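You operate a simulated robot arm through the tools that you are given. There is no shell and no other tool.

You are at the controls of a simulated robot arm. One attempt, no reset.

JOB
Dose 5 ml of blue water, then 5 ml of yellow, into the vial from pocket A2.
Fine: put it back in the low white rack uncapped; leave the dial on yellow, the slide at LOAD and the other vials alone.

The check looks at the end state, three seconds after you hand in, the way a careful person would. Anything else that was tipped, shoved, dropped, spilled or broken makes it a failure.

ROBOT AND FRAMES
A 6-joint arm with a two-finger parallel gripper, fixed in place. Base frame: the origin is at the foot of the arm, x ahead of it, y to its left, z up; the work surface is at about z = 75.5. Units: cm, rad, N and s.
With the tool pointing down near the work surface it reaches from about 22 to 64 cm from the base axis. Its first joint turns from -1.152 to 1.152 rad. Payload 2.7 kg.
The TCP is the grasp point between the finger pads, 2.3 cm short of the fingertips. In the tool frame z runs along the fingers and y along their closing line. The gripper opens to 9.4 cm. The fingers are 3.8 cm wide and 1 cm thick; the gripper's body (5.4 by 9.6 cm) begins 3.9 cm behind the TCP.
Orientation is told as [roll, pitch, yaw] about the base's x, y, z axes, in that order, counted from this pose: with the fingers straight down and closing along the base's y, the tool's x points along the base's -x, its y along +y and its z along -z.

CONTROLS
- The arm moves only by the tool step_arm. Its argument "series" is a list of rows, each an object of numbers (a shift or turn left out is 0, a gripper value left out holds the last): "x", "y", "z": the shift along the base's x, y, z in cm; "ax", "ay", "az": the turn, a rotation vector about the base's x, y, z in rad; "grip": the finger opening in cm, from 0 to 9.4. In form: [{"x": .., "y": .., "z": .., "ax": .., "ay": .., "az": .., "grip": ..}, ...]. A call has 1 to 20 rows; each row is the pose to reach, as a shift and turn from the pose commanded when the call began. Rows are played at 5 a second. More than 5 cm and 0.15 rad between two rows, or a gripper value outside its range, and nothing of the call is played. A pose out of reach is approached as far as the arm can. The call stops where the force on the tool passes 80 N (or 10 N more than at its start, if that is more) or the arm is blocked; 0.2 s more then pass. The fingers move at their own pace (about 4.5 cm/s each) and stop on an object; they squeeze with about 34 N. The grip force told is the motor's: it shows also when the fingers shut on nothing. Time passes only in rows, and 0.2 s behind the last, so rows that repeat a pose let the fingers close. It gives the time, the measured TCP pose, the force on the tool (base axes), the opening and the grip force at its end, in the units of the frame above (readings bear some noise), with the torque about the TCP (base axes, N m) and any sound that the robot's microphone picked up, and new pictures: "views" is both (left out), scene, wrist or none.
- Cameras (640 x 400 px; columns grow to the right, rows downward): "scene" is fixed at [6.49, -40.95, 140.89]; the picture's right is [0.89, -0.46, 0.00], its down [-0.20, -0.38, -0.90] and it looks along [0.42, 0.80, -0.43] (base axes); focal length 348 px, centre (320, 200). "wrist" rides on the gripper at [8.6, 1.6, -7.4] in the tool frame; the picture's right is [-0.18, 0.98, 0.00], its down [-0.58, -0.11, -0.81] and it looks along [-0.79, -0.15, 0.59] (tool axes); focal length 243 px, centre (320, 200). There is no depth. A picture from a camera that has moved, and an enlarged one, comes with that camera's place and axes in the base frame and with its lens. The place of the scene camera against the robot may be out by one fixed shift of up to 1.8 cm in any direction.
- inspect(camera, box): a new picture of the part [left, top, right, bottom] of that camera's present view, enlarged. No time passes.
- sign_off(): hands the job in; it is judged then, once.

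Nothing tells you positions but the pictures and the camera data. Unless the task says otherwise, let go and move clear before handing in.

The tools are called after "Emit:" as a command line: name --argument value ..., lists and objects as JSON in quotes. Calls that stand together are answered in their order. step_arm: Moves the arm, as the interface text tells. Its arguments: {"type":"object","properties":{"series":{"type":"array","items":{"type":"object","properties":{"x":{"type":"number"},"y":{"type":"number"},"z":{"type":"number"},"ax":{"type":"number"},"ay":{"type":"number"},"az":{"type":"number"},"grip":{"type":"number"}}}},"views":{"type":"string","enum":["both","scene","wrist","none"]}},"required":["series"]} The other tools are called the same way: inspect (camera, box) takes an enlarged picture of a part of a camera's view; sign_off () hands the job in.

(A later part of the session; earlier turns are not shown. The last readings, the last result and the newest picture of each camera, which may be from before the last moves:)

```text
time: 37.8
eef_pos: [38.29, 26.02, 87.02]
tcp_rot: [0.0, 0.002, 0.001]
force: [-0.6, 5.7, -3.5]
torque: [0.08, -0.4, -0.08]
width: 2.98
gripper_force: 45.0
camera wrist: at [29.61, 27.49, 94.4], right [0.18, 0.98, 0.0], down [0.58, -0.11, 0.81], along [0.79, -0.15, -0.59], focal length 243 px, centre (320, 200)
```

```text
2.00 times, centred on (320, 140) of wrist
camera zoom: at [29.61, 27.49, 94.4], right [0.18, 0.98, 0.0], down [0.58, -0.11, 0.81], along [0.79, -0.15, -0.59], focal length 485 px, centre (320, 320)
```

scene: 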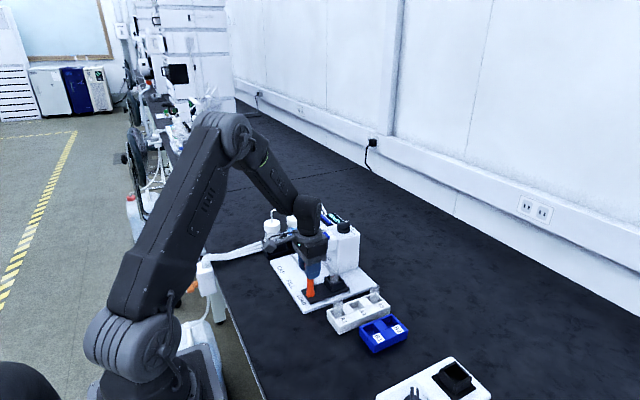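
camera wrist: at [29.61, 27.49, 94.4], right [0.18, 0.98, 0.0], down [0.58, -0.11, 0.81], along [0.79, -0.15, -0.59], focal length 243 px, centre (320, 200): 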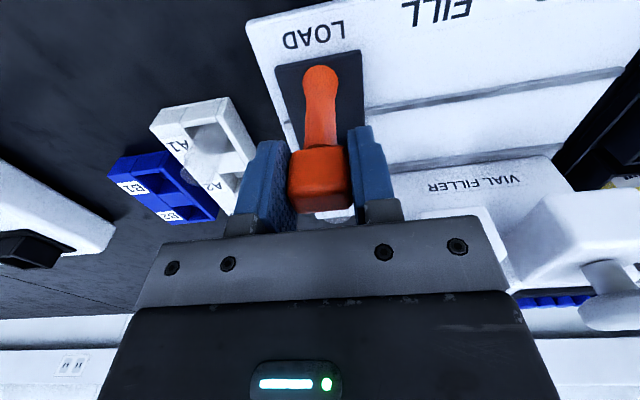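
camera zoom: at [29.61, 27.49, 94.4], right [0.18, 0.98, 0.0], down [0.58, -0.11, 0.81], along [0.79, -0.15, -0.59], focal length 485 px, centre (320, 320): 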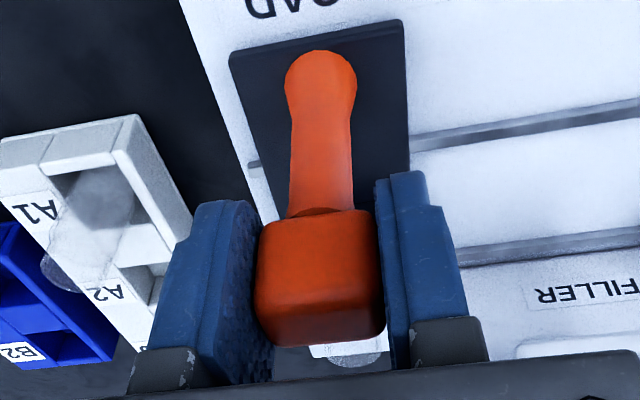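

Gripped at 2.98 cm. I'll slide it gently toward +y, a first 2 cm as a trial.

Emit:
step_arm --series '[{"y": 0.2}, {"y": 0.5}, {"y": 0.9}, {"y": 1.3}, {"y": 1.7}, {"y": 2.0}, {"y": 2.0}]'

Emit:
inspect --camera "scene" --box '[270, 210, 380, 320]'

```text
time: 39.4
eef_pos: [38.21, 27.96, 86.99]
tcp_rot: [0.001, 0.001, -0.002]
force: [5.0, 0.4, -6.3]
torque: [-0.23, 0.81, 0.0]
width: 2.98
gripper_force: 45.2
camera wrist: at [29.62, 29.48, 94.41], right [0.18, 0.98, 0.0], down [0.58, -0.11, 0.81], along [0.79, -0.15, -0.59], focal length 243 px, centre (320, 200)
```

scene: 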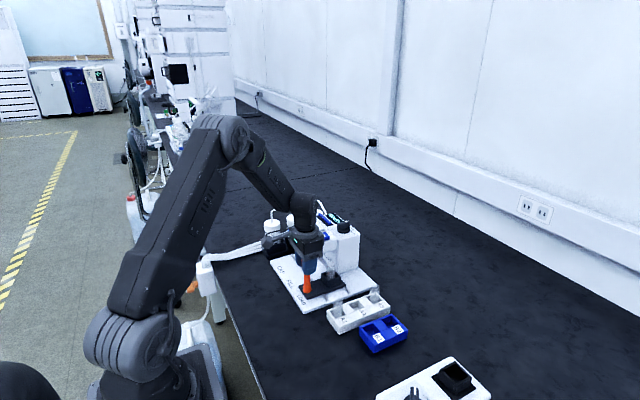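
wrist: 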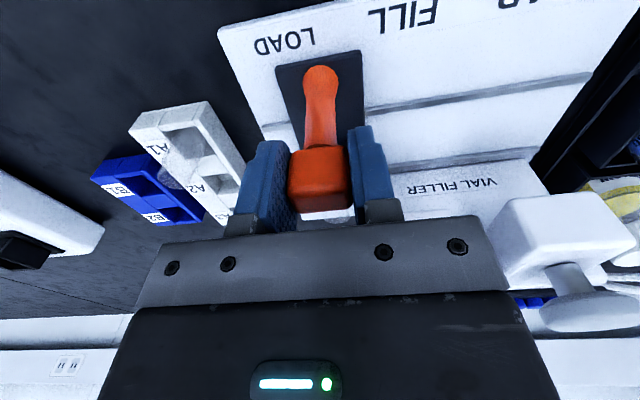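

```text
3.64 times, centred on (325, 265) of scene
camera zoom: at [6.52, -40.95, 140.89], right [0.89, -0.46, 0.0], down [-0.2, -0.38, -0.9], along [0.42, 0.8, -0.43], focal length 1267 px, centre (302, -36)
```

zoom: 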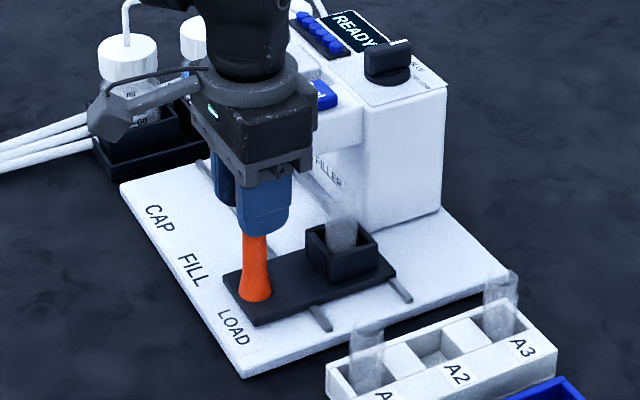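

It slides smoothly with the vial upright. I'll go on another 5.45 cm to FILL.

Emit:
step_arm --series '[{"y": 0.3}, {"y": 0.8}, {"y": 1.3}, {"y": 1.8}, {"y": 2.3}, {"y": 2.8}, {"y": 3.3}, {"y": 3.8}, {"y": 4.3}, {"y": 4.8}, {"y": 5.2}, {"y": 5.45}, {"y": 5.45}]'

Emit:
inspect --camera "scene" --box '[270, 210, 380, 320]'

Emit:
inspect --camera "wrist" --box '[160, 0, 560, 230]'

```text
time: 42.2
eef_pos: [38.25, 33.46, 86.94]
tcp_rot: [-0.001, -0.001, 0.0]
force: [5.2, 1.1, -6.0]
torque: [0.07, -1.2, -0.2]
width: 2.97
gripper_force: 45.4
camera wrist: at [29.6, 34.96, 94.4], right [0.18, 0.98, 0.0], down [0.58, -0.11, 0.81], along [0.79, -0.15, -0.59], focal length 243 px, centre (320, 200)
```

scene: 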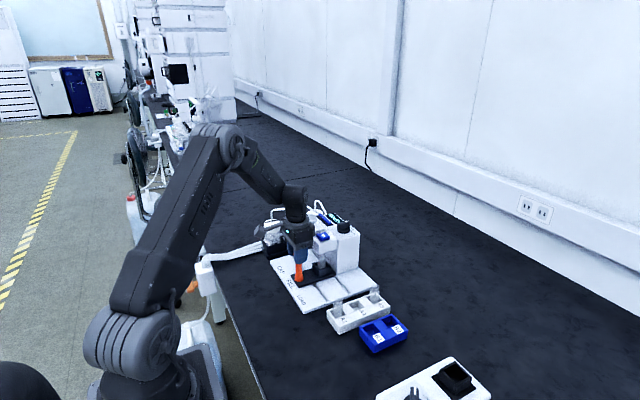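
wrist: 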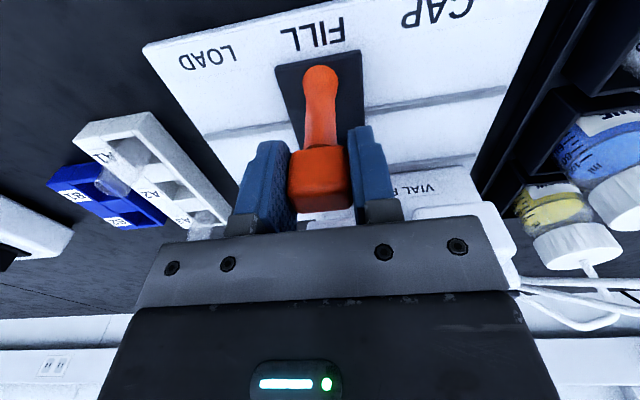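

```text
3.64 times, centred on (325, 265) of scene
camera zoom: at [6.51, -40.95, 140.89], right [0.89, -0.46, 0.0], down [-0.2, -0.38, -0.9], along [0.42, 0.8, -0.43], focal length 1267 px, centre (302, -36)
```

zoom: 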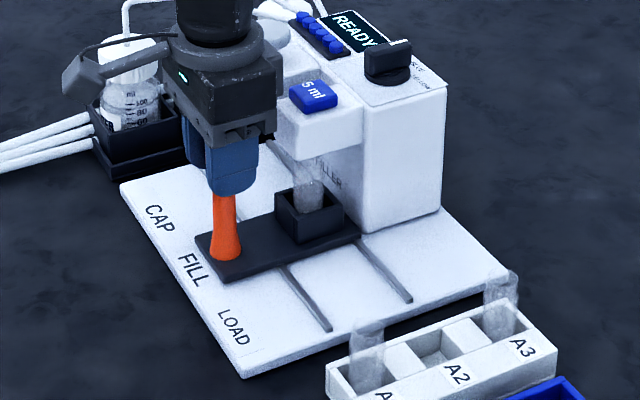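

```text
1.60 times, centred on (360, 115) of wrist
camera zoom: at [29.6, 34.96, 94.4], right [0.18, 0.98, 0.0], down [0.58, -0.11, 0.81], along [0.79, -0.15, -0.59], focal length 388 px, centre (256, 336)
```

zoom: 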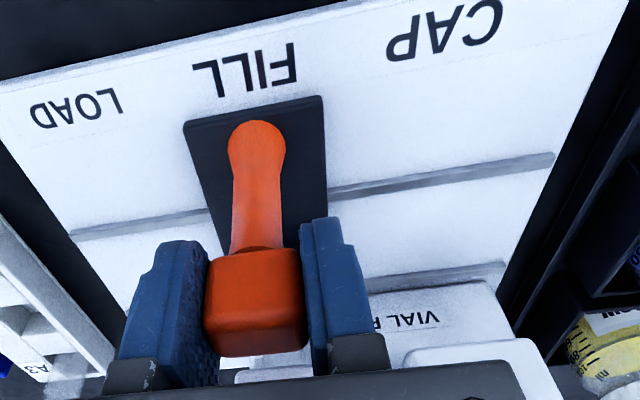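

The slide now sits at the FILL mark with the vial under the head. I'll release the handle, rise straight up and inspect.

Emit:
step_arm --series '[{"grip": 4}, {"grip": 5}, {"grip": 6}, {"z": 1.5, "grip": 6}, {"z": 4, "grip": 6}, {"z": 7, "grip": 6}, {"z": 10, "grip": 6}, {"z": 12, "grip": 6}, {"z": 12, "grip": 6}]'

Emit:
inspect --camera "scene" --box '[300, 215, 370, 285]'

Emit:
inspect --camera "wrist" --box '[200, 0, 560, 220]'

```text
time: 44.2
eef_pos: [38.31, 33.39, 99.03]
tcp_rot: [0.0, 0.001, 0.0]
force: [-0.1, -0.1, 0.2]
torque: [0.01, 0.01, 0.0]
width: 5.99
gripper_force: 0.2
camera wrist: at [29.59, 34.94, 106.39], right [0.18, 0.98, 0.0], down [0.58, -0.11, 0.81], along [0.79, -0.15, -0.59], focal length 243 px, centre (320, 200)
```

scene: 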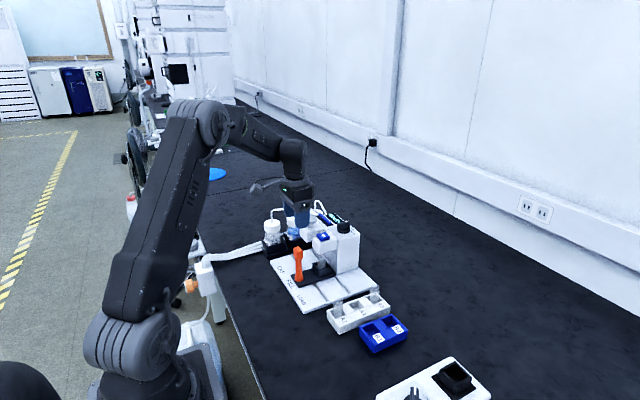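
wrist: 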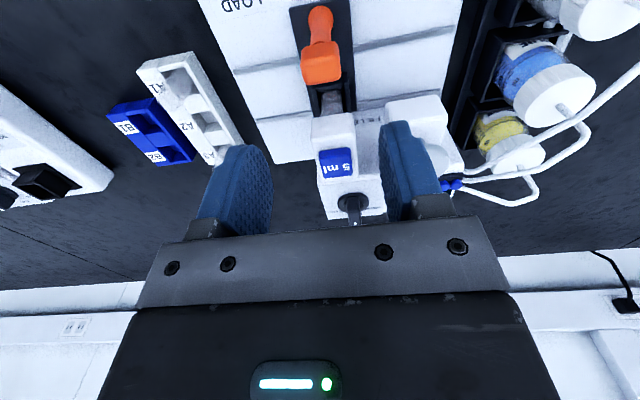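

```text
5.71 times, centred on (335, 250) of scene
camera zoom: at [6.49, -40.95, 140.89], right [0.89, -0.46, 0.0], down [-0.2, -0.38, -0.9], along [0.42, 0.8, -0.43], focal length 1990 px, centre (234, -86)
```

zoom: 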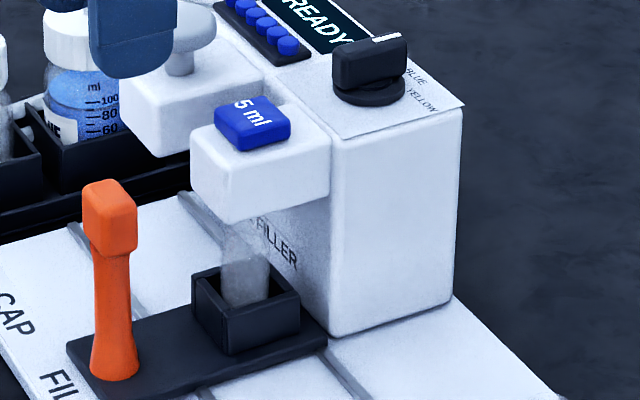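

```text
1.78 times, centred on (380, 110) of wrist
camera zoom: at [29.59, 34.94, 106.39], right [0.18, 0.98, 0.0], down [0.58, -0.11, 0.81], along [0.79, -0.15, -0.59], focal length 431 px, centre (213, 360)
```

zoom: 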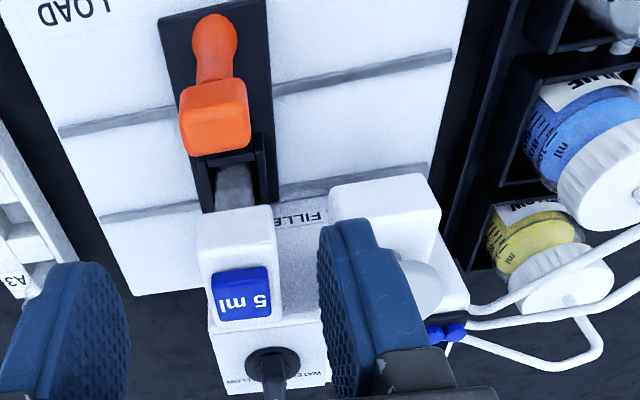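

Slide and vial are aligned under the head at y≈33.5. The 5 ml button is at about (46.1, 33.45) with its top near z 90; I'll close the fingers and hover over it.

Emit:
step_arm --series '[{"x": 1, "grip": 4}, {"x": 3.5, "grip": 2}, {"x": 6, "y": 0.05, "grip": 0}, {"x": 7.8, "y": 0.07, "z": -1, "grip": 0}, {"x": 7.8, "y": 0.07, "z": -3, "grip": 0}, {"x": 7.8, "y": 0.07, "z": -4.5, "grip": 0}, {"x": 7.8, "y": 0.07, "z": -4.5, "grip": 0}]'

Emit:
inspect --camera "scene" --box '[300, 205, 370, 275]'

Emit:
inspect --camera "wrist" --box '[240, 40, 440, 220]'

```text
time: 45.8
eef_pos: [45.99, 33.49, 94.64]
tcp_rot: [-0.001, -0.001, 0.001]
force: [-0.1, -0.3, 0.0]
torque: [-0.05, 0.02, 0.03]
width: 0.02
gripper_force: 34.2
camera wrist: at [37.33, 35.01, 101.94], right [0.18, 0.98, 0.0], down [0.58, -0.11, 0.81], along [0.79, -0.15, -0.59], focal length 243 px, centre (320, 200)
```

scene: 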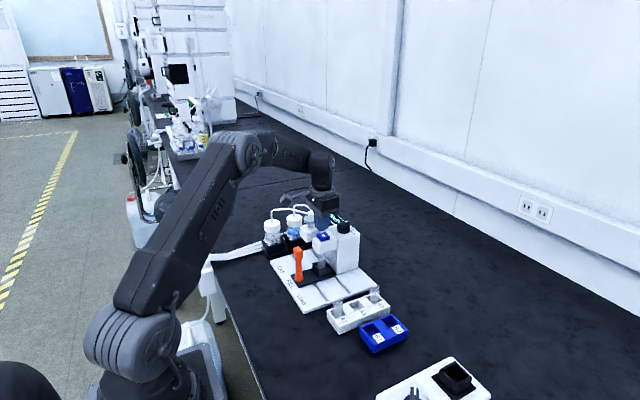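
wrist: 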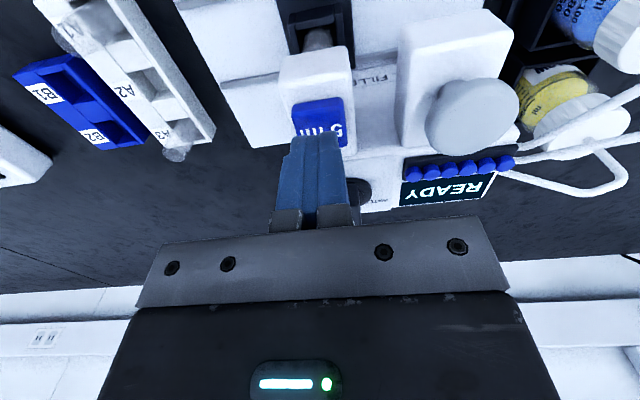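

```text
5.71 times, centred on (335, 240) of scene
camera zoom: at [6.49, -40.95, 140.89], right [0.89, -0.46, 0.0], down [-0.2, -0.38, -0.9], along [0.42, 0.8, -0.43], focal length 1990 px, centre (234, -29)
```

zoom: 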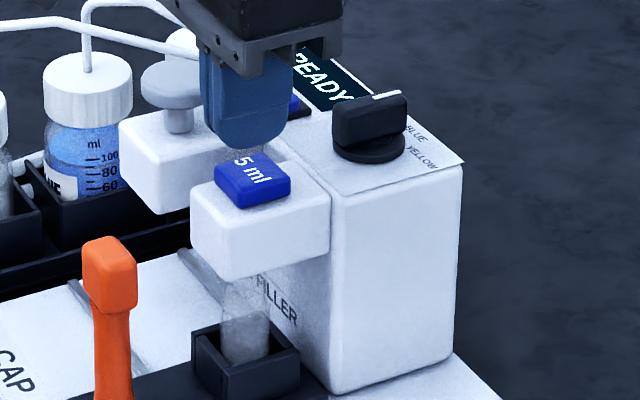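

```text
2.22 times, centred on (340, 130) of wrist
camera zoom: at [37.33, 35.01, 101.94], right [0.18, 0.98, 0.0], down [0.58, -0.11, 0.81], along [0.79, -0.15, -0.59], focal length 539 px, centre (276, 356)
```

zoom: 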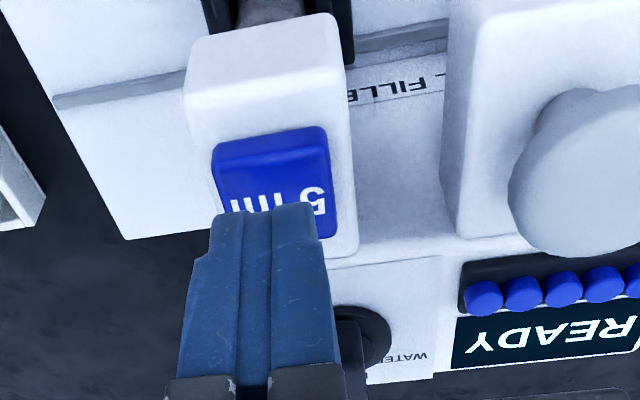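

The fingertips are over the button. I'll lower in small steps until contact.

Emit:
step_arm --series '[{"x": 0.2, "z": -0.8}, {"x": 0.2, "z": -1.4}, {"x": 0.2, "z": -1.7}, {"x": 0.2, "z": -1.7}]' --views "none"

Emit:
inspect --camera "scene" --box '[300, 205, 370, 275]'

```text
time: 46.8
eef_pos: [46.39, 33.52, 92.79]
tcp_rot: [0.0, 0.0, 0.0]
force: [-0.2, -0.4, 0.1]
torque: [0.01, -0.03, -0.03]
width: 0.0
gripper_force: 33.7
```

```text
5.71 times, centred on (335, 240) of scene
camera zoom: at [6.49, -40.95, 140.89], right [0.89, -0.46, 0.0], down [-0.2, -0.38, -0.9], along [0.42, 0.8, -0.43], focal length 1990 px, centre (234, -29)
```

zoom: 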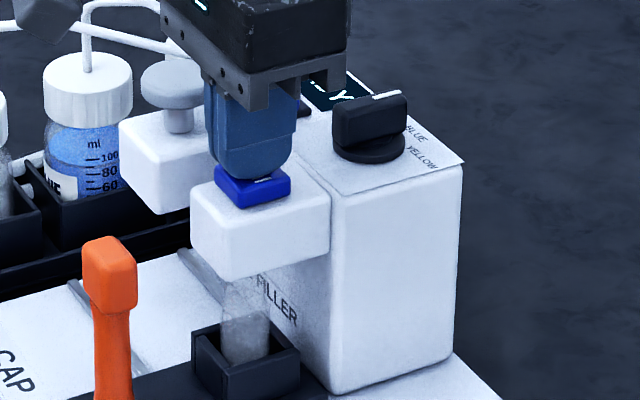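

Emit:
step_arm --series '[{"z": -0.2}, {"z": -0.2}]' --views "none"

```text
time: 47.4
eef_pos: [46.26, 33.46, 92.59]
tcp_rot: [-0.001, 0.0, 0.001]
force: [0.7, 0.4, -0.2]
torque: [-0.01, 0.01, 0.0]
width: 0.01
gripper_force: 34.3
```

Emit:
step_arm --series '[{"z": -0.15}, {"z": -0.3}, {"z": -0.3}]' --views "none"

```text
time: 48.2
eef_pos: [46.19, 33.52, 92.39]
tcp_rot: [0.0, 0.001, -0.001]
force: [0.0, -1.0, 2.0]
torque: [0.0, -0.05, -0.02]
width: 0.01
gripper_force: 33.9
heard: click
```

A click was heard on contact. I'll rise a little at once and look at the display and the vial.

Emit:
step_arm --series '[{"z": 1}, {"z": 3}, {"z": 4}]'

Emit:
inspect --camera "scene" --box '[300, 205, 370, 275]'

Emit:
inspect --camera "wrist" --box '[240, 40, 520, 220]'

```text
time: 49.0
eef_pos: [46.32, 33.56, 96.28]
tcp_rot: [-0.001, 0.0, 0.001]
force: [0.0, 0.1, -0.5]
torque: [-0.01, -0.03, 0.02]
width: 0.0
gripper_force: 34.3
camera wrist: at [37.56, 34.99, 103.71], right [0.18, 0.98, 0.0], down [0.58, -0.11, 0.81], along [0.79, -0.15, -0.59], focal length 243 px, centre (320, 200)
```

scene: 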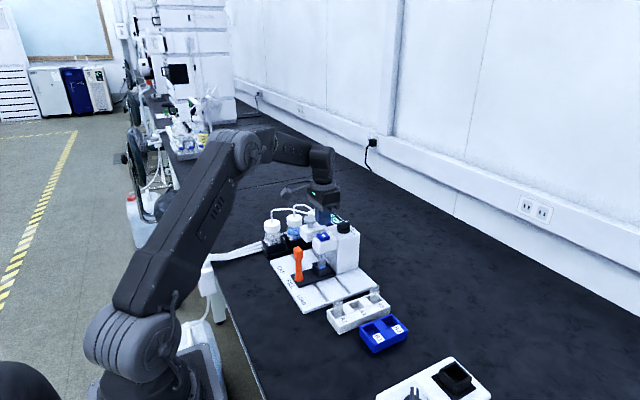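
wrist: 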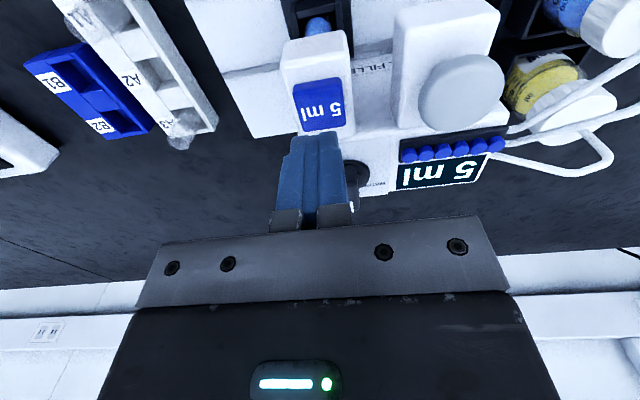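

```text
5.71 times, centred on (335, 240) of scene
camera zoom: at [6.49, -40.95, 140.89], right [0.89, -0.46, 0.0], down [-0.2, -0.38, -0.9], along [0.42, 0.8, -0.43], focal length 1990 px, centre (234, -29)
```

zoom: 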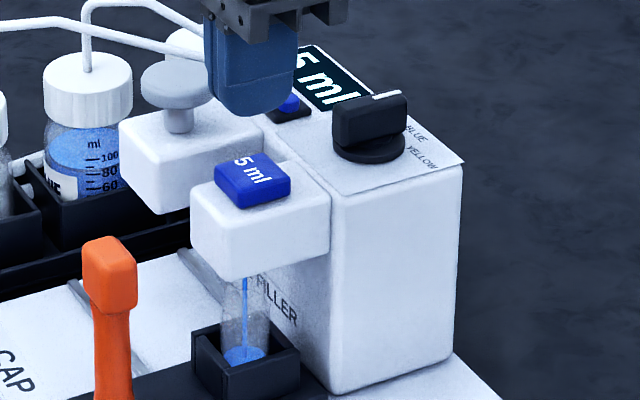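

```text
2.22 times, centred on (380, 130) of wrist
camera zoom: at [37.56, 34.99, 103.71], right [0.18, 0.98, 0.0], down [0.58, -0.11, 0.81], along [0.79, -0.15, -0.59], focal length 539 px, centre (187, 356)
```

zoom: 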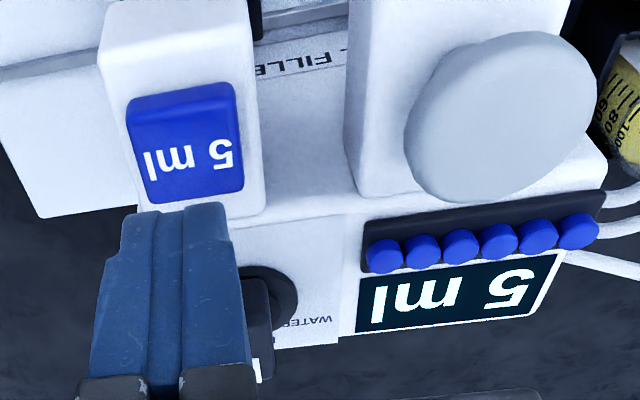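

Blue is streaming into the vial and the display shows "5 ml". I'll wait for it to finish.

Emit:
step_arm --series '[{"z": 0}, {"z": 0}, {"z": 0}, {"z": 0}, {"z": 0}, {"z": 0}, {"z": 0}, {"z": 0}, {"z": 0}, {"z": 0}, {"z": 0}, {"z": 0}]' --views "wrist"

Emit:
inspect --camera "scene" --box '[300, 205, 370, 275]'

```text
time: 51.6
eef_pos: [46.23, 33.47, 96.32]
tcp_rot: [0.001, 0.001, -0.001]
force: [0.1, -0.2, -0.5]
torque: [0.0, 0.0, 0.01]
width: 0.0
gripper_force: 33.7
camera wrist: at [37.57, 35.0, 103.69], right [0.18, 0.98, 0.0], down [0.58, -0.11, 0.81], along [0.79, -0.15, -0.59], focal length 243 px, centre (320, 200)
```

wrist: 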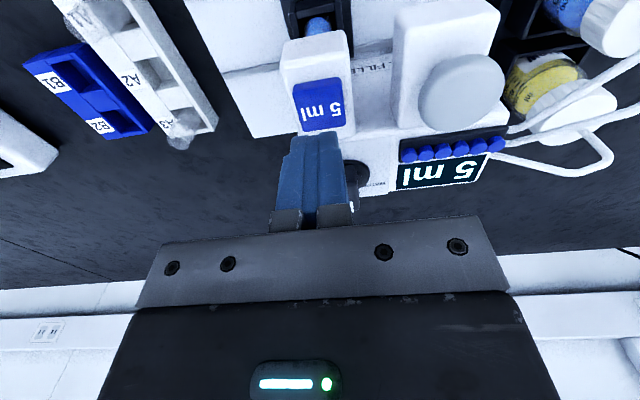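

```text
5.71 times, centred on (335, 240) of scene
camera zoom: at [6.49, -40.95, 140.89], right [0.89, -0.46, 0.0], down [-0.2, -0.38, -0.9], along [0.42, 0.8, -0.43], focal length 1990 px, centre (234, -29)
```

zoom: 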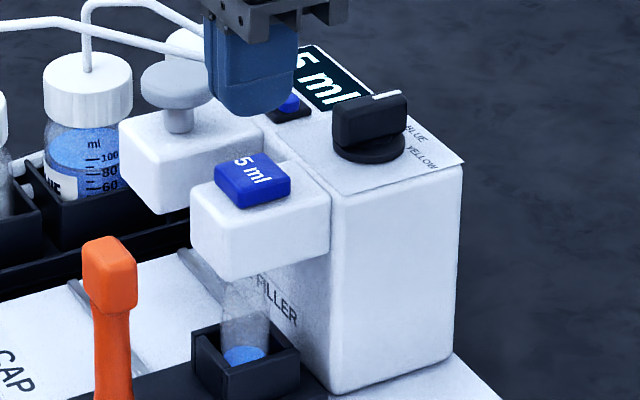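

The stream has ended: blue is in, display "5 ml". Now the dial: I'll go back above it with fingers along y, pads either side of the knob.

Emit:
step_arm --series '[{"x": 1, "y": 0.2, "z": 0.6, "grip": 1}, {"x": 3, "y": 0.5, "z": 0.6, "grip": 3}, {"x": 5, "y": 0.8, "z": 0.6, "grip": 4.2}, {"x": 6.5, "y": 1.1, "z": 0.6, "grip": 4.2}, {"x": 7.4, "y": 1.13, "z": 0, "grip": 4.2}, {"x": 7.4, "y": 1.13, "z": -0.5, "grip": 4.2}, {"x": 7.4, "y": 1.13, "z": -0.5, "grip": 4.2}]'

Emit:
inspect --camera "wrist" --box '[230, 60, 410, 220]'

Emit:
inspect --camera "scene" --box '[300, 195, 370, 275]'

```text
time: 53.2
eef_pos: [53.67, 34.54, 95.71]
tcp_rot: [0.001, 0.001, 0.001]
force: [0.0, 0.6, 0.1]
torque: [0.0, -0.01, 0.0]
width: 4.22
gripper_force: 0.1
camera wrist: at [44.97, 36.09, 103.22], right [0.18, 0.98, 0.0], down [0.58, -0.11, 0.81], along [0.79, -0.15, -0.59], focal length 243 px, centre (320, 200)
```

scene: 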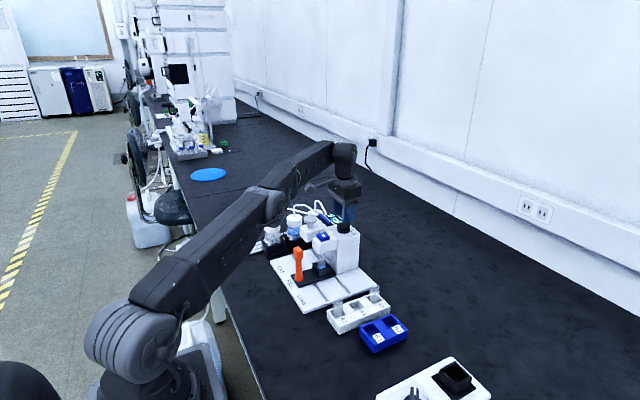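
wrist: 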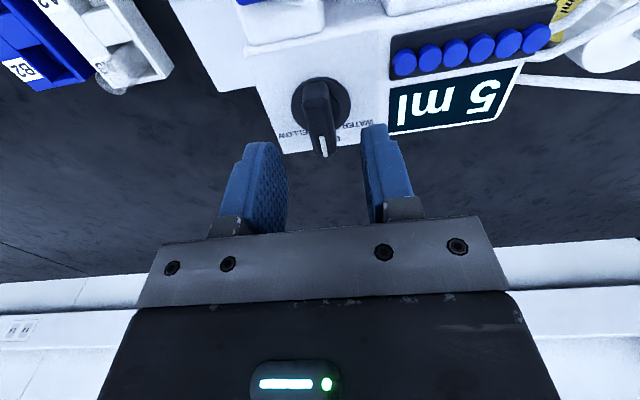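

```text
2.50 times, centred on (320, 140) of wrist
camera zoom: at [44.97, 36.09, 103.22], right [0.18, 0.98, 0.0], down [0.58, -0.11, 0.81], along [0.79, -0.15, -0.59], focal length 606 px, centre (320, 350)
```

zoom: 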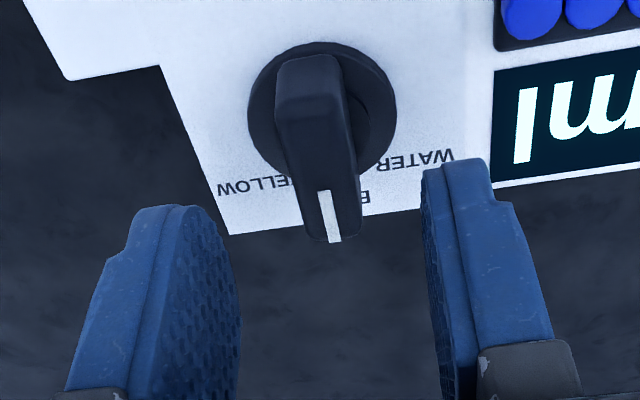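

```text
5.00 times, centred on (335, 235) of scene
camera zoom: at [6.49, -40.95, 140.89], right [0.89, -0.46, 0.0], down [-0.2, -0.38, -0.9], along [0.42, 0.8, -0.43], focal length 1742 px, centre (245, 25)
```

zoom: 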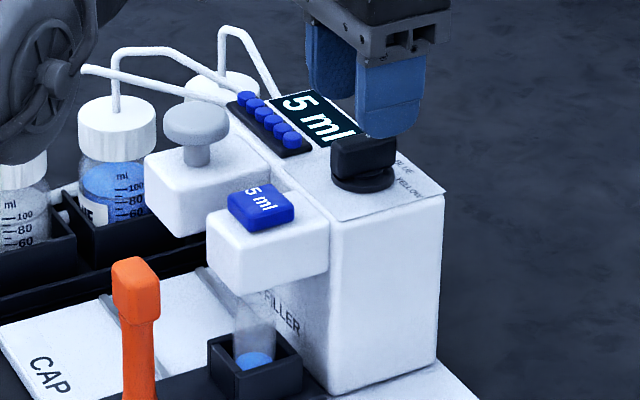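

Aligned over the knob, which stands on BLUE. I'll descend, close on it and turn it clockwise about 0.9 rad to YELLOW.

Emit:
step_arm --series '[{"z": -1.2}, {"z": -2.4}, {"z": -3.3}, {"z": -3.3, "grip": 3}, {"z": -3.3, "grip": 2}, {"z": -3.3, "grip": 0.8}, {"z": -3.3, "grip": 0.8}, {"z": -3.3, "grip": 0.8}]'

Emit:
inspect --camera "wrist" --box '[230, 60, 410, 220]'

```text
time: 55.0
eef_pos: [53.67, 34.64, 92.54]
tcp_rot: [-0.002, 0.001, -0.001]
force: [-0.9, -2.5, -0.5]
torque: [0.0, -0.22, 0.0]
width: 1.49
gripper_force: 44.9
camera wrist: at [44.96, 36.12, 99.9], right [0.18, 0.98, 0.0], down [0.58, -0.11, 0.81], along [0.79, -0.15, -0.59], focal length 243 px, centre (320, 200)
```

scene: 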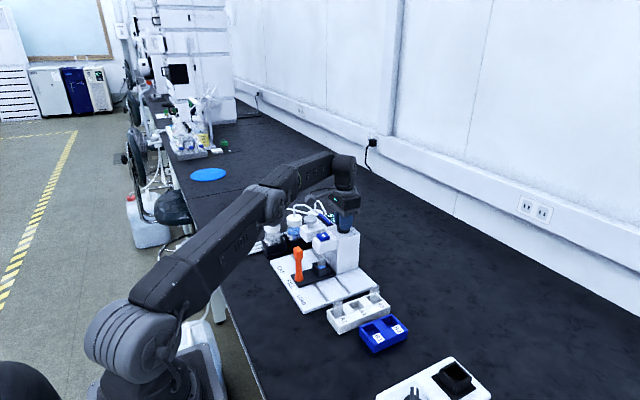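
wrist: 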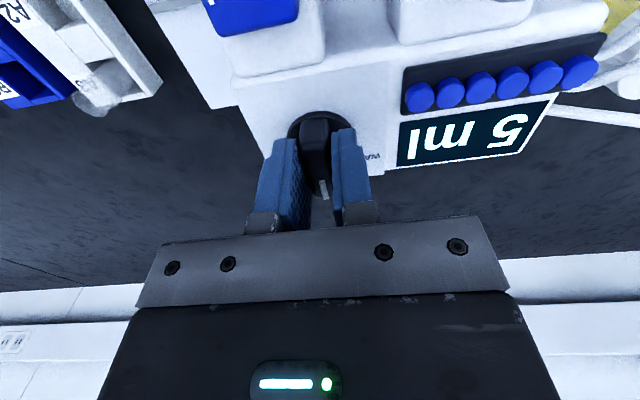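

```text
2.50 times, centred on (320, 140) of wrist
camera zoom: at [44.96, 36.12, 99.9], right [0.18, 0.98, 0.0], down [0.58, -0.11, 0.81], along [0.79, -0.15, -0.59], focal length 606 px, centre (320, 350)
```

zoom: 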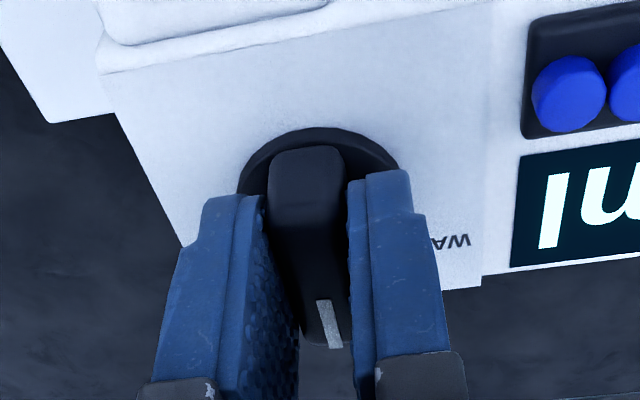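

Emit:
step_arm --series '[{"az": -0.08}, {"az": -0.18}, {"az": -0.28}, {"az": -0.38}, {"az": -0.48}, {"az": -0.58}, {"az": -0.68}, {"az": -0.76}, {"az": -0.82}, {"az": -0.88}, {"az": -0.88}]'

Emit:
inspect --camera "wrist" --box '[230, 60, 410, 220]'

Emit:
inspect --camera "scene" --box '[300, 195, 370, 275]'

```text
time: 57.4
eef_pos: [53.71, 34.8, 92.51]
tcp_rot: [0.002, 0.001, -0.881]
force: [12.0, 16.9, -6.7]
torque: [0.18, 0.22, 0.41]
width: 1.5
gripper_force: 45.3
camera wrist: at [49.39, 42.31, 99.91], right [0.87, 0.48, 0.0], down [0.29, -0.52, 0.81], along [0.39, -0.7, -0.59], focal length 243 px, centre (320, 200)
```

scene: 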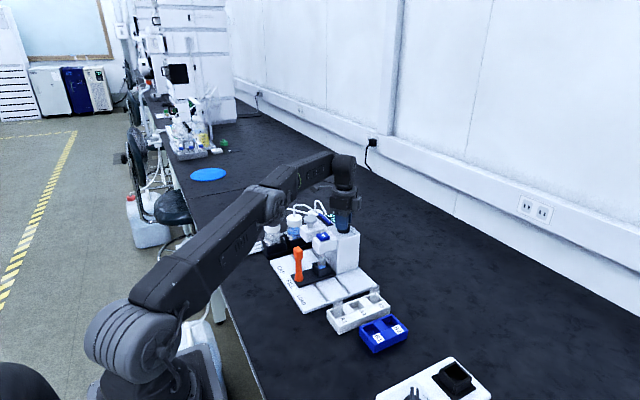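
wrist: 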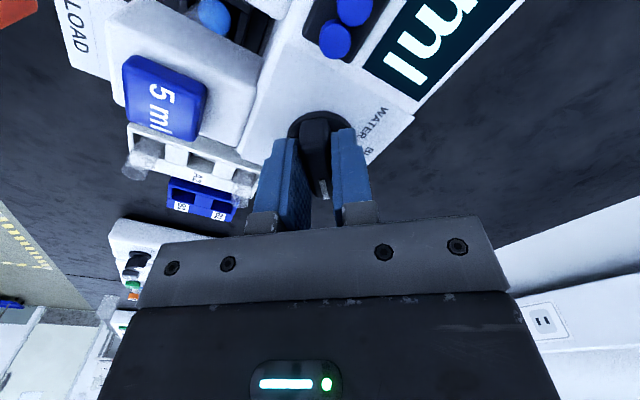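

```text
2.50 times, centred on (320, 140) of wrist
camera zoom: at [49.39, 42.31, 99.91], right [0.87, 0.48, 0.0], down [0.29, -0.52, 0.81], along [0.39, -0.7, -0.59], focal length 606 px, centre (320, 350)
```

zoom: 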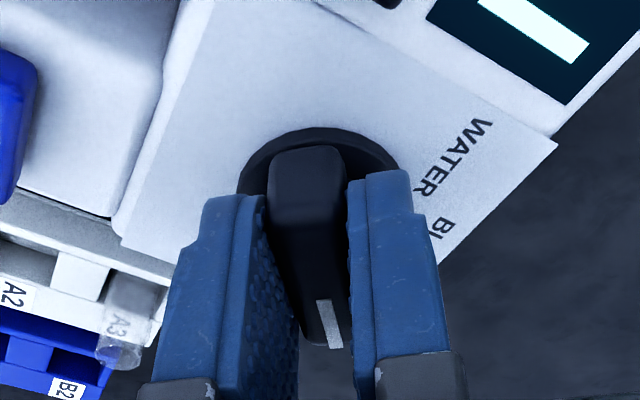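

```text
5.00 times, centred on (335, 235) of scene
camera zoom: at [6.54, -40.9, 140.9], right [0.89, -0.46, 0.0], down [-0.2, -0.38, -0.9], along [0.42, 0.8, -0.43], focal length 1742 px, centre (245, 25)
```

zoom: 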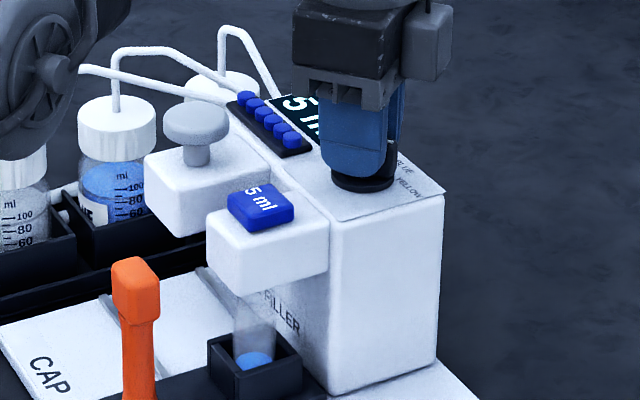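

Turned to −0.88 rad with a small reaction torque. I'll open, rise and check the pointer.

Emit:
step_arm --series '[{"grip": 2.5}, {"grip": 3.6}, {"z": 0.5, "grip": 4.2}, {"z": 1.5, "grip": 4.2}, {"z": 3, "grip": 4.2}, {"z": 4, "grip": 4.2}, {"z": 4, "grip": 4.2}]'

Emit:
inspect --camera "wrist" --box '[230, 60, 410, 220]'

Emit:
inspect --camera "scene" --box '[320, 205, 370, 250]'

```text
time: 59.0
eef_pos: [53.63, 34.55, 96.46]
tcp_rot: [-0.001, -0.001, -0.878]
force: [-1.2, -0.5, -0.6]
torque: [-0.01, -0.01, 0.0]
width: 4.2
gripper_force: 0.1
camera wrist: at [49.32, 42.2, 103.9], right [0.87, 0.48, 0.0], down [0.29, -0.52, 0.81], along [0.39, -0.71, -0.59], focal length 243 px, centre (320, 200)
```

scene: 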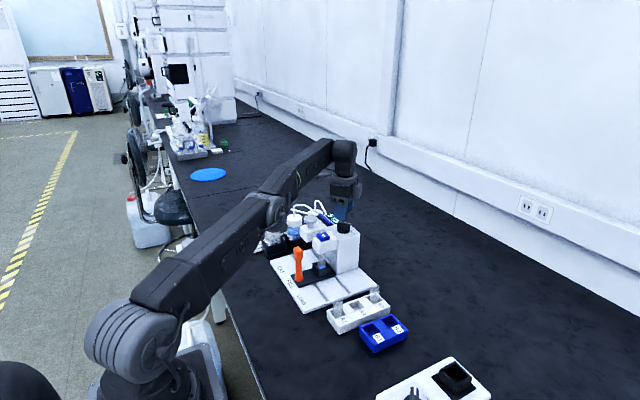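
wrist: 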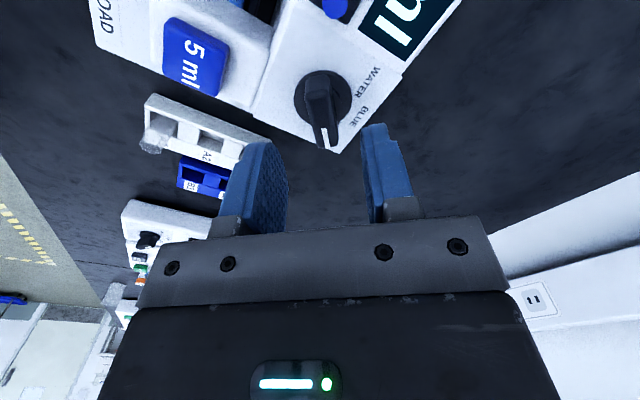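

```text
2.50 times, centred on (320, 140) of wrist
camera zoom: at [49.32, 42.2, 103.9], right [0.87, 0.48, 0.0], down [0.29, -0.52, 0.81], along [0.39, -0.71, -0.59], focal length 606 px, centre (320, 350)
```

zoom: 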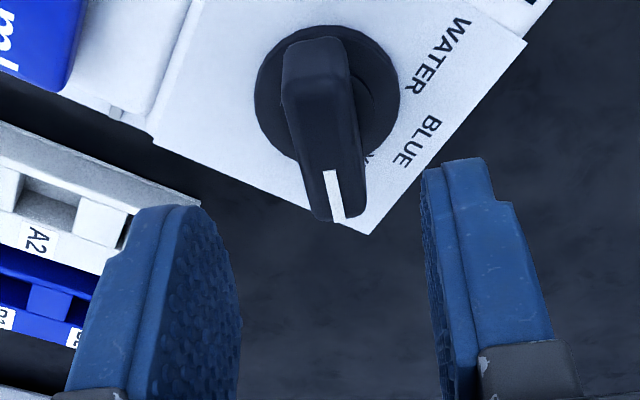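

```text
8.89 times, centred on (345, 228) of scene
camera zoom: at [6.49, -40.95, 140.89], right [0.89, -0.46, 0.0], down [-0.2, -0.38, -0.9], along [0.42, 0.8, -0.43], focal length 3096 px, centre (98, -44)
```

zoom: 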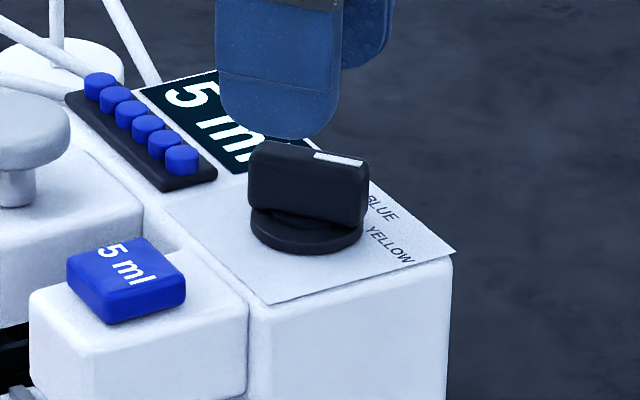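

The pointer is on YELLOW (about −48°). Now back over the 5 ml button, fingers closed and unrotated.

Emit:
step_arm --series '[{"x": -0.5, "z": 0.5, "az": 0.1, "grip": 3}, {"x": -1.7, "y": -0.2, "z": 0.5, "az": 0.23, "grip": 1}, {"x": -3, "y": -0.4, "z": 0.5, "az": 0.36, "grip": 0}, {"x": -4.3, "y": -0.6, "z": 0.5, "az": 0.49, "grip": 0}, {"x": -5.6, "y": -0.8, "z": 0.5, "az": 0.62, "grip": 0}, {"x": -6.7, "y": -1.0, "z": 0.3, "az": 0.75, "grip": 0}, {"x": -7.4, "y": -1.13, "z": 0, "az": 0.88, "grip": 0}, {"x": -7.4, "y": -1.13, "z": 0, "az": 0.88, "grip": 0}]'

Emit:
inspect --camera "scene" --box '[300, 205, 370, 275]'

Emit:
inspect --camera "wrist" --box '[240, 40, 520, 220]'

```text
time: 60.8
eef_pos: [46.1, 33.35, 96.5]
tcp_rot: [-0.001, -0.001, 0.003]
force: [-0.3, 0.3, 0.1]
torque: [0.02, -0.02, 0.0]
width: 0.0
gripper_force: 34.2
camera wrist: at [37.54, 34.95, 103.96], right [0.18, 0.98, 0.0], down [0.58, -0.11, 0.81], along [0.79, -0.15, -0.59], focal length 243 px, centre (320, 200)
```

scene: 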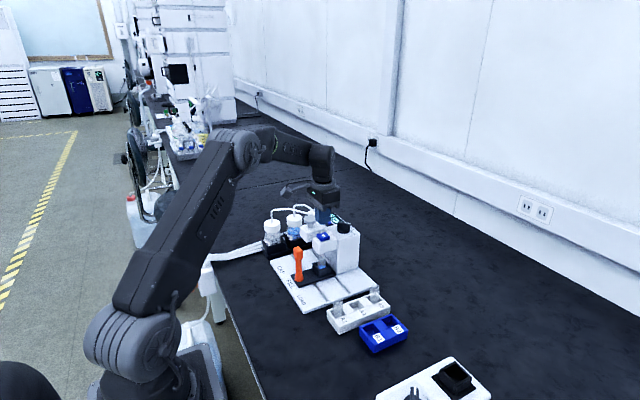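
wrist: 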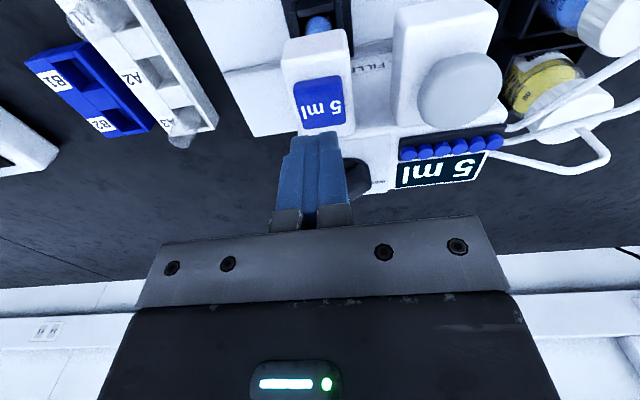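

```text
5.71 times, centred on (335, 240) of scene
camera zoom: at [6.49, -40.95, 140.89], right [0.89, -0.46, 0.0], down [-0.2, -0.38, -0.9], along [0.42, 0.8, -0.43], focal length 1990 px, centre (234, -29)
```

zoom: 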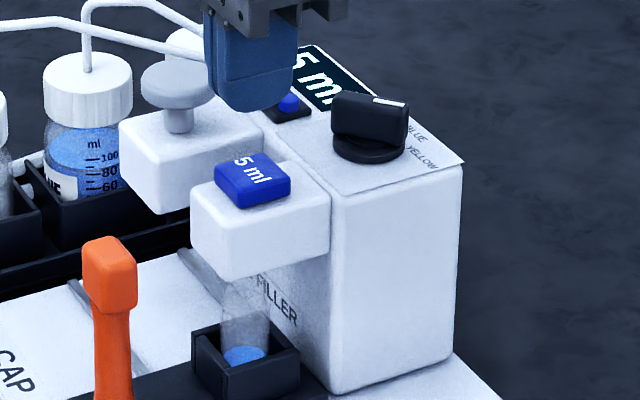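

```text
2.22 times, centred on (380, 130) of wrist
camera zoom: at [37.54, 34.95, 103.96], right [0.18, 0.98, 0.0], down [0.58, -0.11, 0.81], along [0.79, -0.15, -0.59], focal length 539 px, centre (187, 356)
```

zoom: 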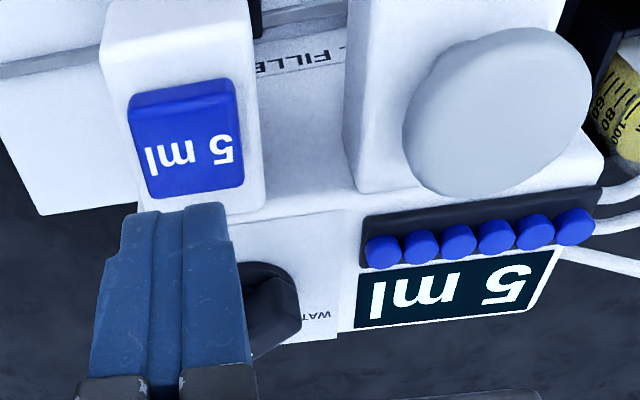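

Display still shows the last dose and no stream runs; dial on YELLOW. I'll press the button once, down to the same depth as before.

Emit:
step_arm --series '[{"x": 0.1, "y": 0.05, "z": -1.5}, {"x": 0.1, "y": 0.05, "z": -3}, {"x": 0.1, "y": 0.05, "z": -3.7}, {"x": 0.1, "y": 0.05, "z": -4.0}, {"x": 0.1, "y": 0.05, "z": -4.2}, {"x": 0.1, "y": 0.05, "z": -4.2}]' --views "none"

```text
time: 62.2
eef_pos: [46.33, 33.46, 92.32]
tcp_rot: [0.0, -0.001, 0.0]
force: [0.5, -1.3, 2.3]
torque: [-0.02, 0.03, -0.02]
width: 0.0
gripper_force: 34.5
heard: click
```

One click again. I'll rise and let the dose run.

Emit:
step_arm --series '[{"z": 1}, {"z": 3}, {"z": 4}, {"z": 4}]'

Emit:
inspect --camera "scene" --box '[300, 205, 370, 275]'

```text
time: 63.2
eef_pos: [46.4, 33.47, 96.22]
tcp_rot: [0.0, -0.001, -0.001]
force: [0.5, -0.1, 0.4]
torque: [0.02, 0.0, 0.0]
width: 0.01
gripper_force: 33.8
camera wrist: at [37.68, 34.99, 103.72], right [0.18, 0.98, 0.0], down [0.58, -0.11, 0.81], along [0.79, -0.15, -0.59], focal length 243 px, centre (320, 200)
```

scene: 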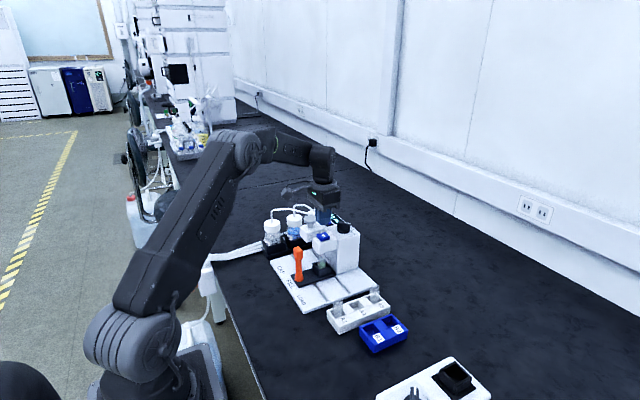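
wrist: 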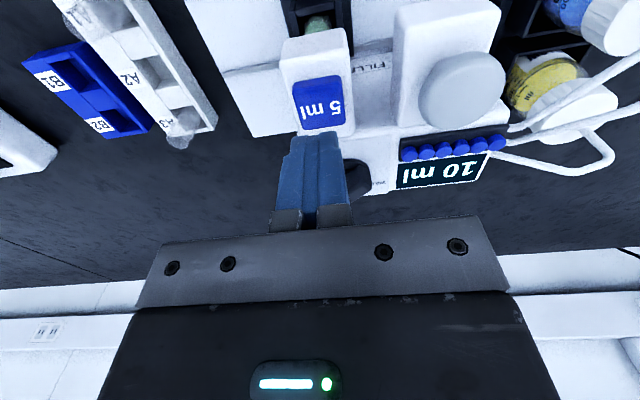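

```text
5.71 times, centred on (335, 240) of scene
camera zoom: at [6.49, -40.95, 140.89], right [0.89, -0.46, 0.0], down [-0.2, -0.38, -0.9], along [0.42, 0.8, -0.43], focal length 1990 px, centre (234, -29)
```

zoom: 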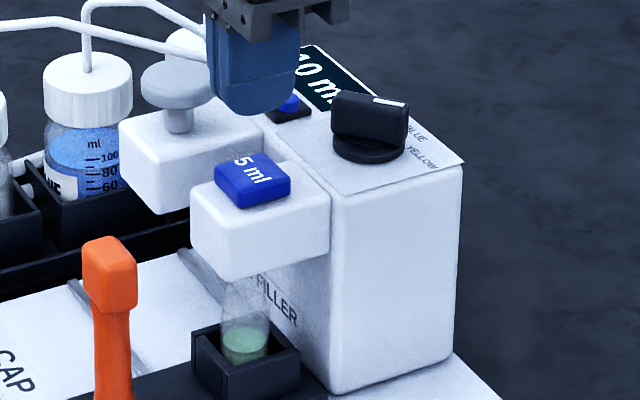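

The display reads 10 ml and the contents turned green. I'll wait a moment to be sure the stream has stopped, while opening and moving back over the handle.

Emit:
step_arm --series '[{"z": 1.5}, {"z": 2.6}, {"z": 2.6}, {"z": 2.6}, {"z": 2.6}, {"z": 2.6}, {"x": -2, "z": 2.6, "grip": 2}, {"x": -5, "z": 2.6, "grip": 5}, {"x": -7.2, "z": 2.6, "grip": 6}, {"x": -8.1, "z": 2.6, "grip": 6}, {"x": -8.1, "z": 2.6, "grip": 6}]'

Emit:
inspect --camera "scene" --box '[290, 215, 370, 295]'

Emit:
inspect --camera "wrist" --box '[200, 0, 480, 220]'

```text
time: 65.6
eef_pos: [38.19, 33.43, 98.93]
tcp_rot: [0.001, -0.001, 0.0]
force: [0.7, -0.1, 0.4]
torque: [-0.01, -0.03, 0.01]
width: 6.01
gripper_force: 0.0
camera wrist: at [29.57, 35.0, 106.3], right [0.18, 0.98, 0.0], down [0.58, -0.11, 0.81], along [0.79, -0.15, -0.59], focal length 243 px, centre (320, 200)
```

scene: 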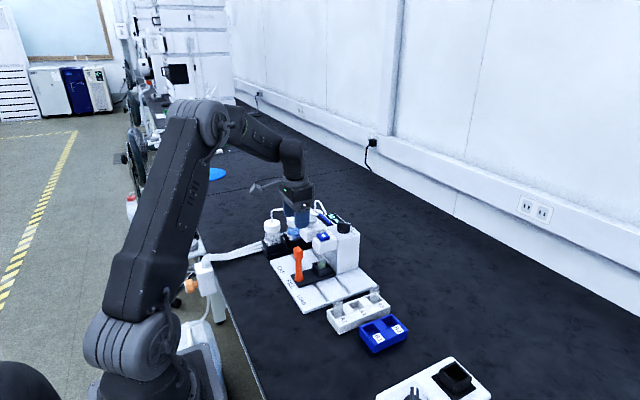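
wrist: 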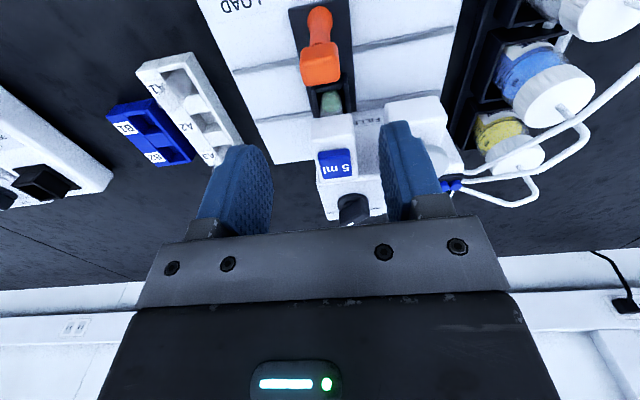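

```text
5.00 times, centred on (330, 255) of scene
camera zoom: at [6.49, -40.95, 140.89], right [0.89, -0.46, 0.0], down [-0.2, -0.38, -0.9], along [0.42, 0.8, -0.43], focal length 1742 px, centre (270, -75)
```

zoom: 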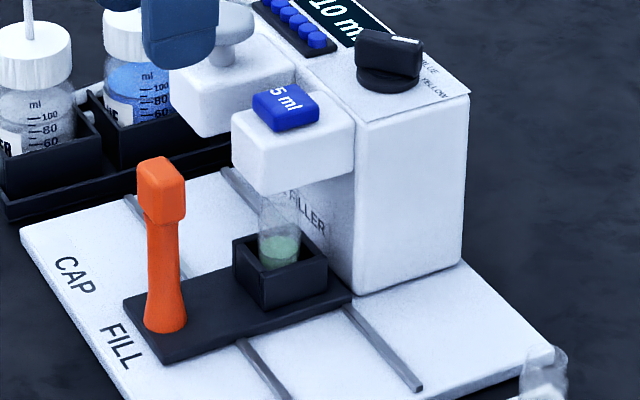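

```text
1.82 times, centred on (340, 110) of wrist
camera zoom: at [29.57, 35.0, 106.3], right [0.18, 0.98, 0.0], down [0.58, -0.11, 0.81], along [0.79, -0.15, -0.59], focal length 441 px, centre (284, 364)
```

zoom: 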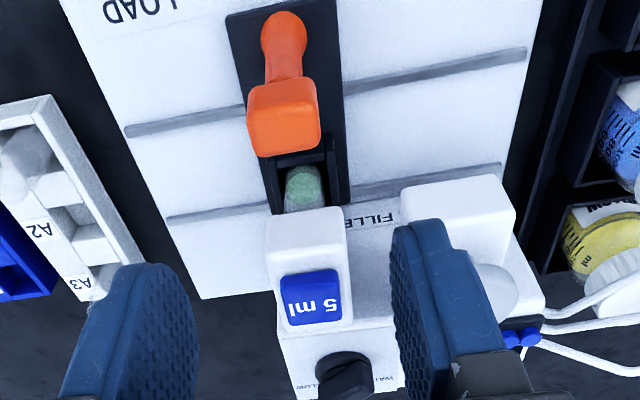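

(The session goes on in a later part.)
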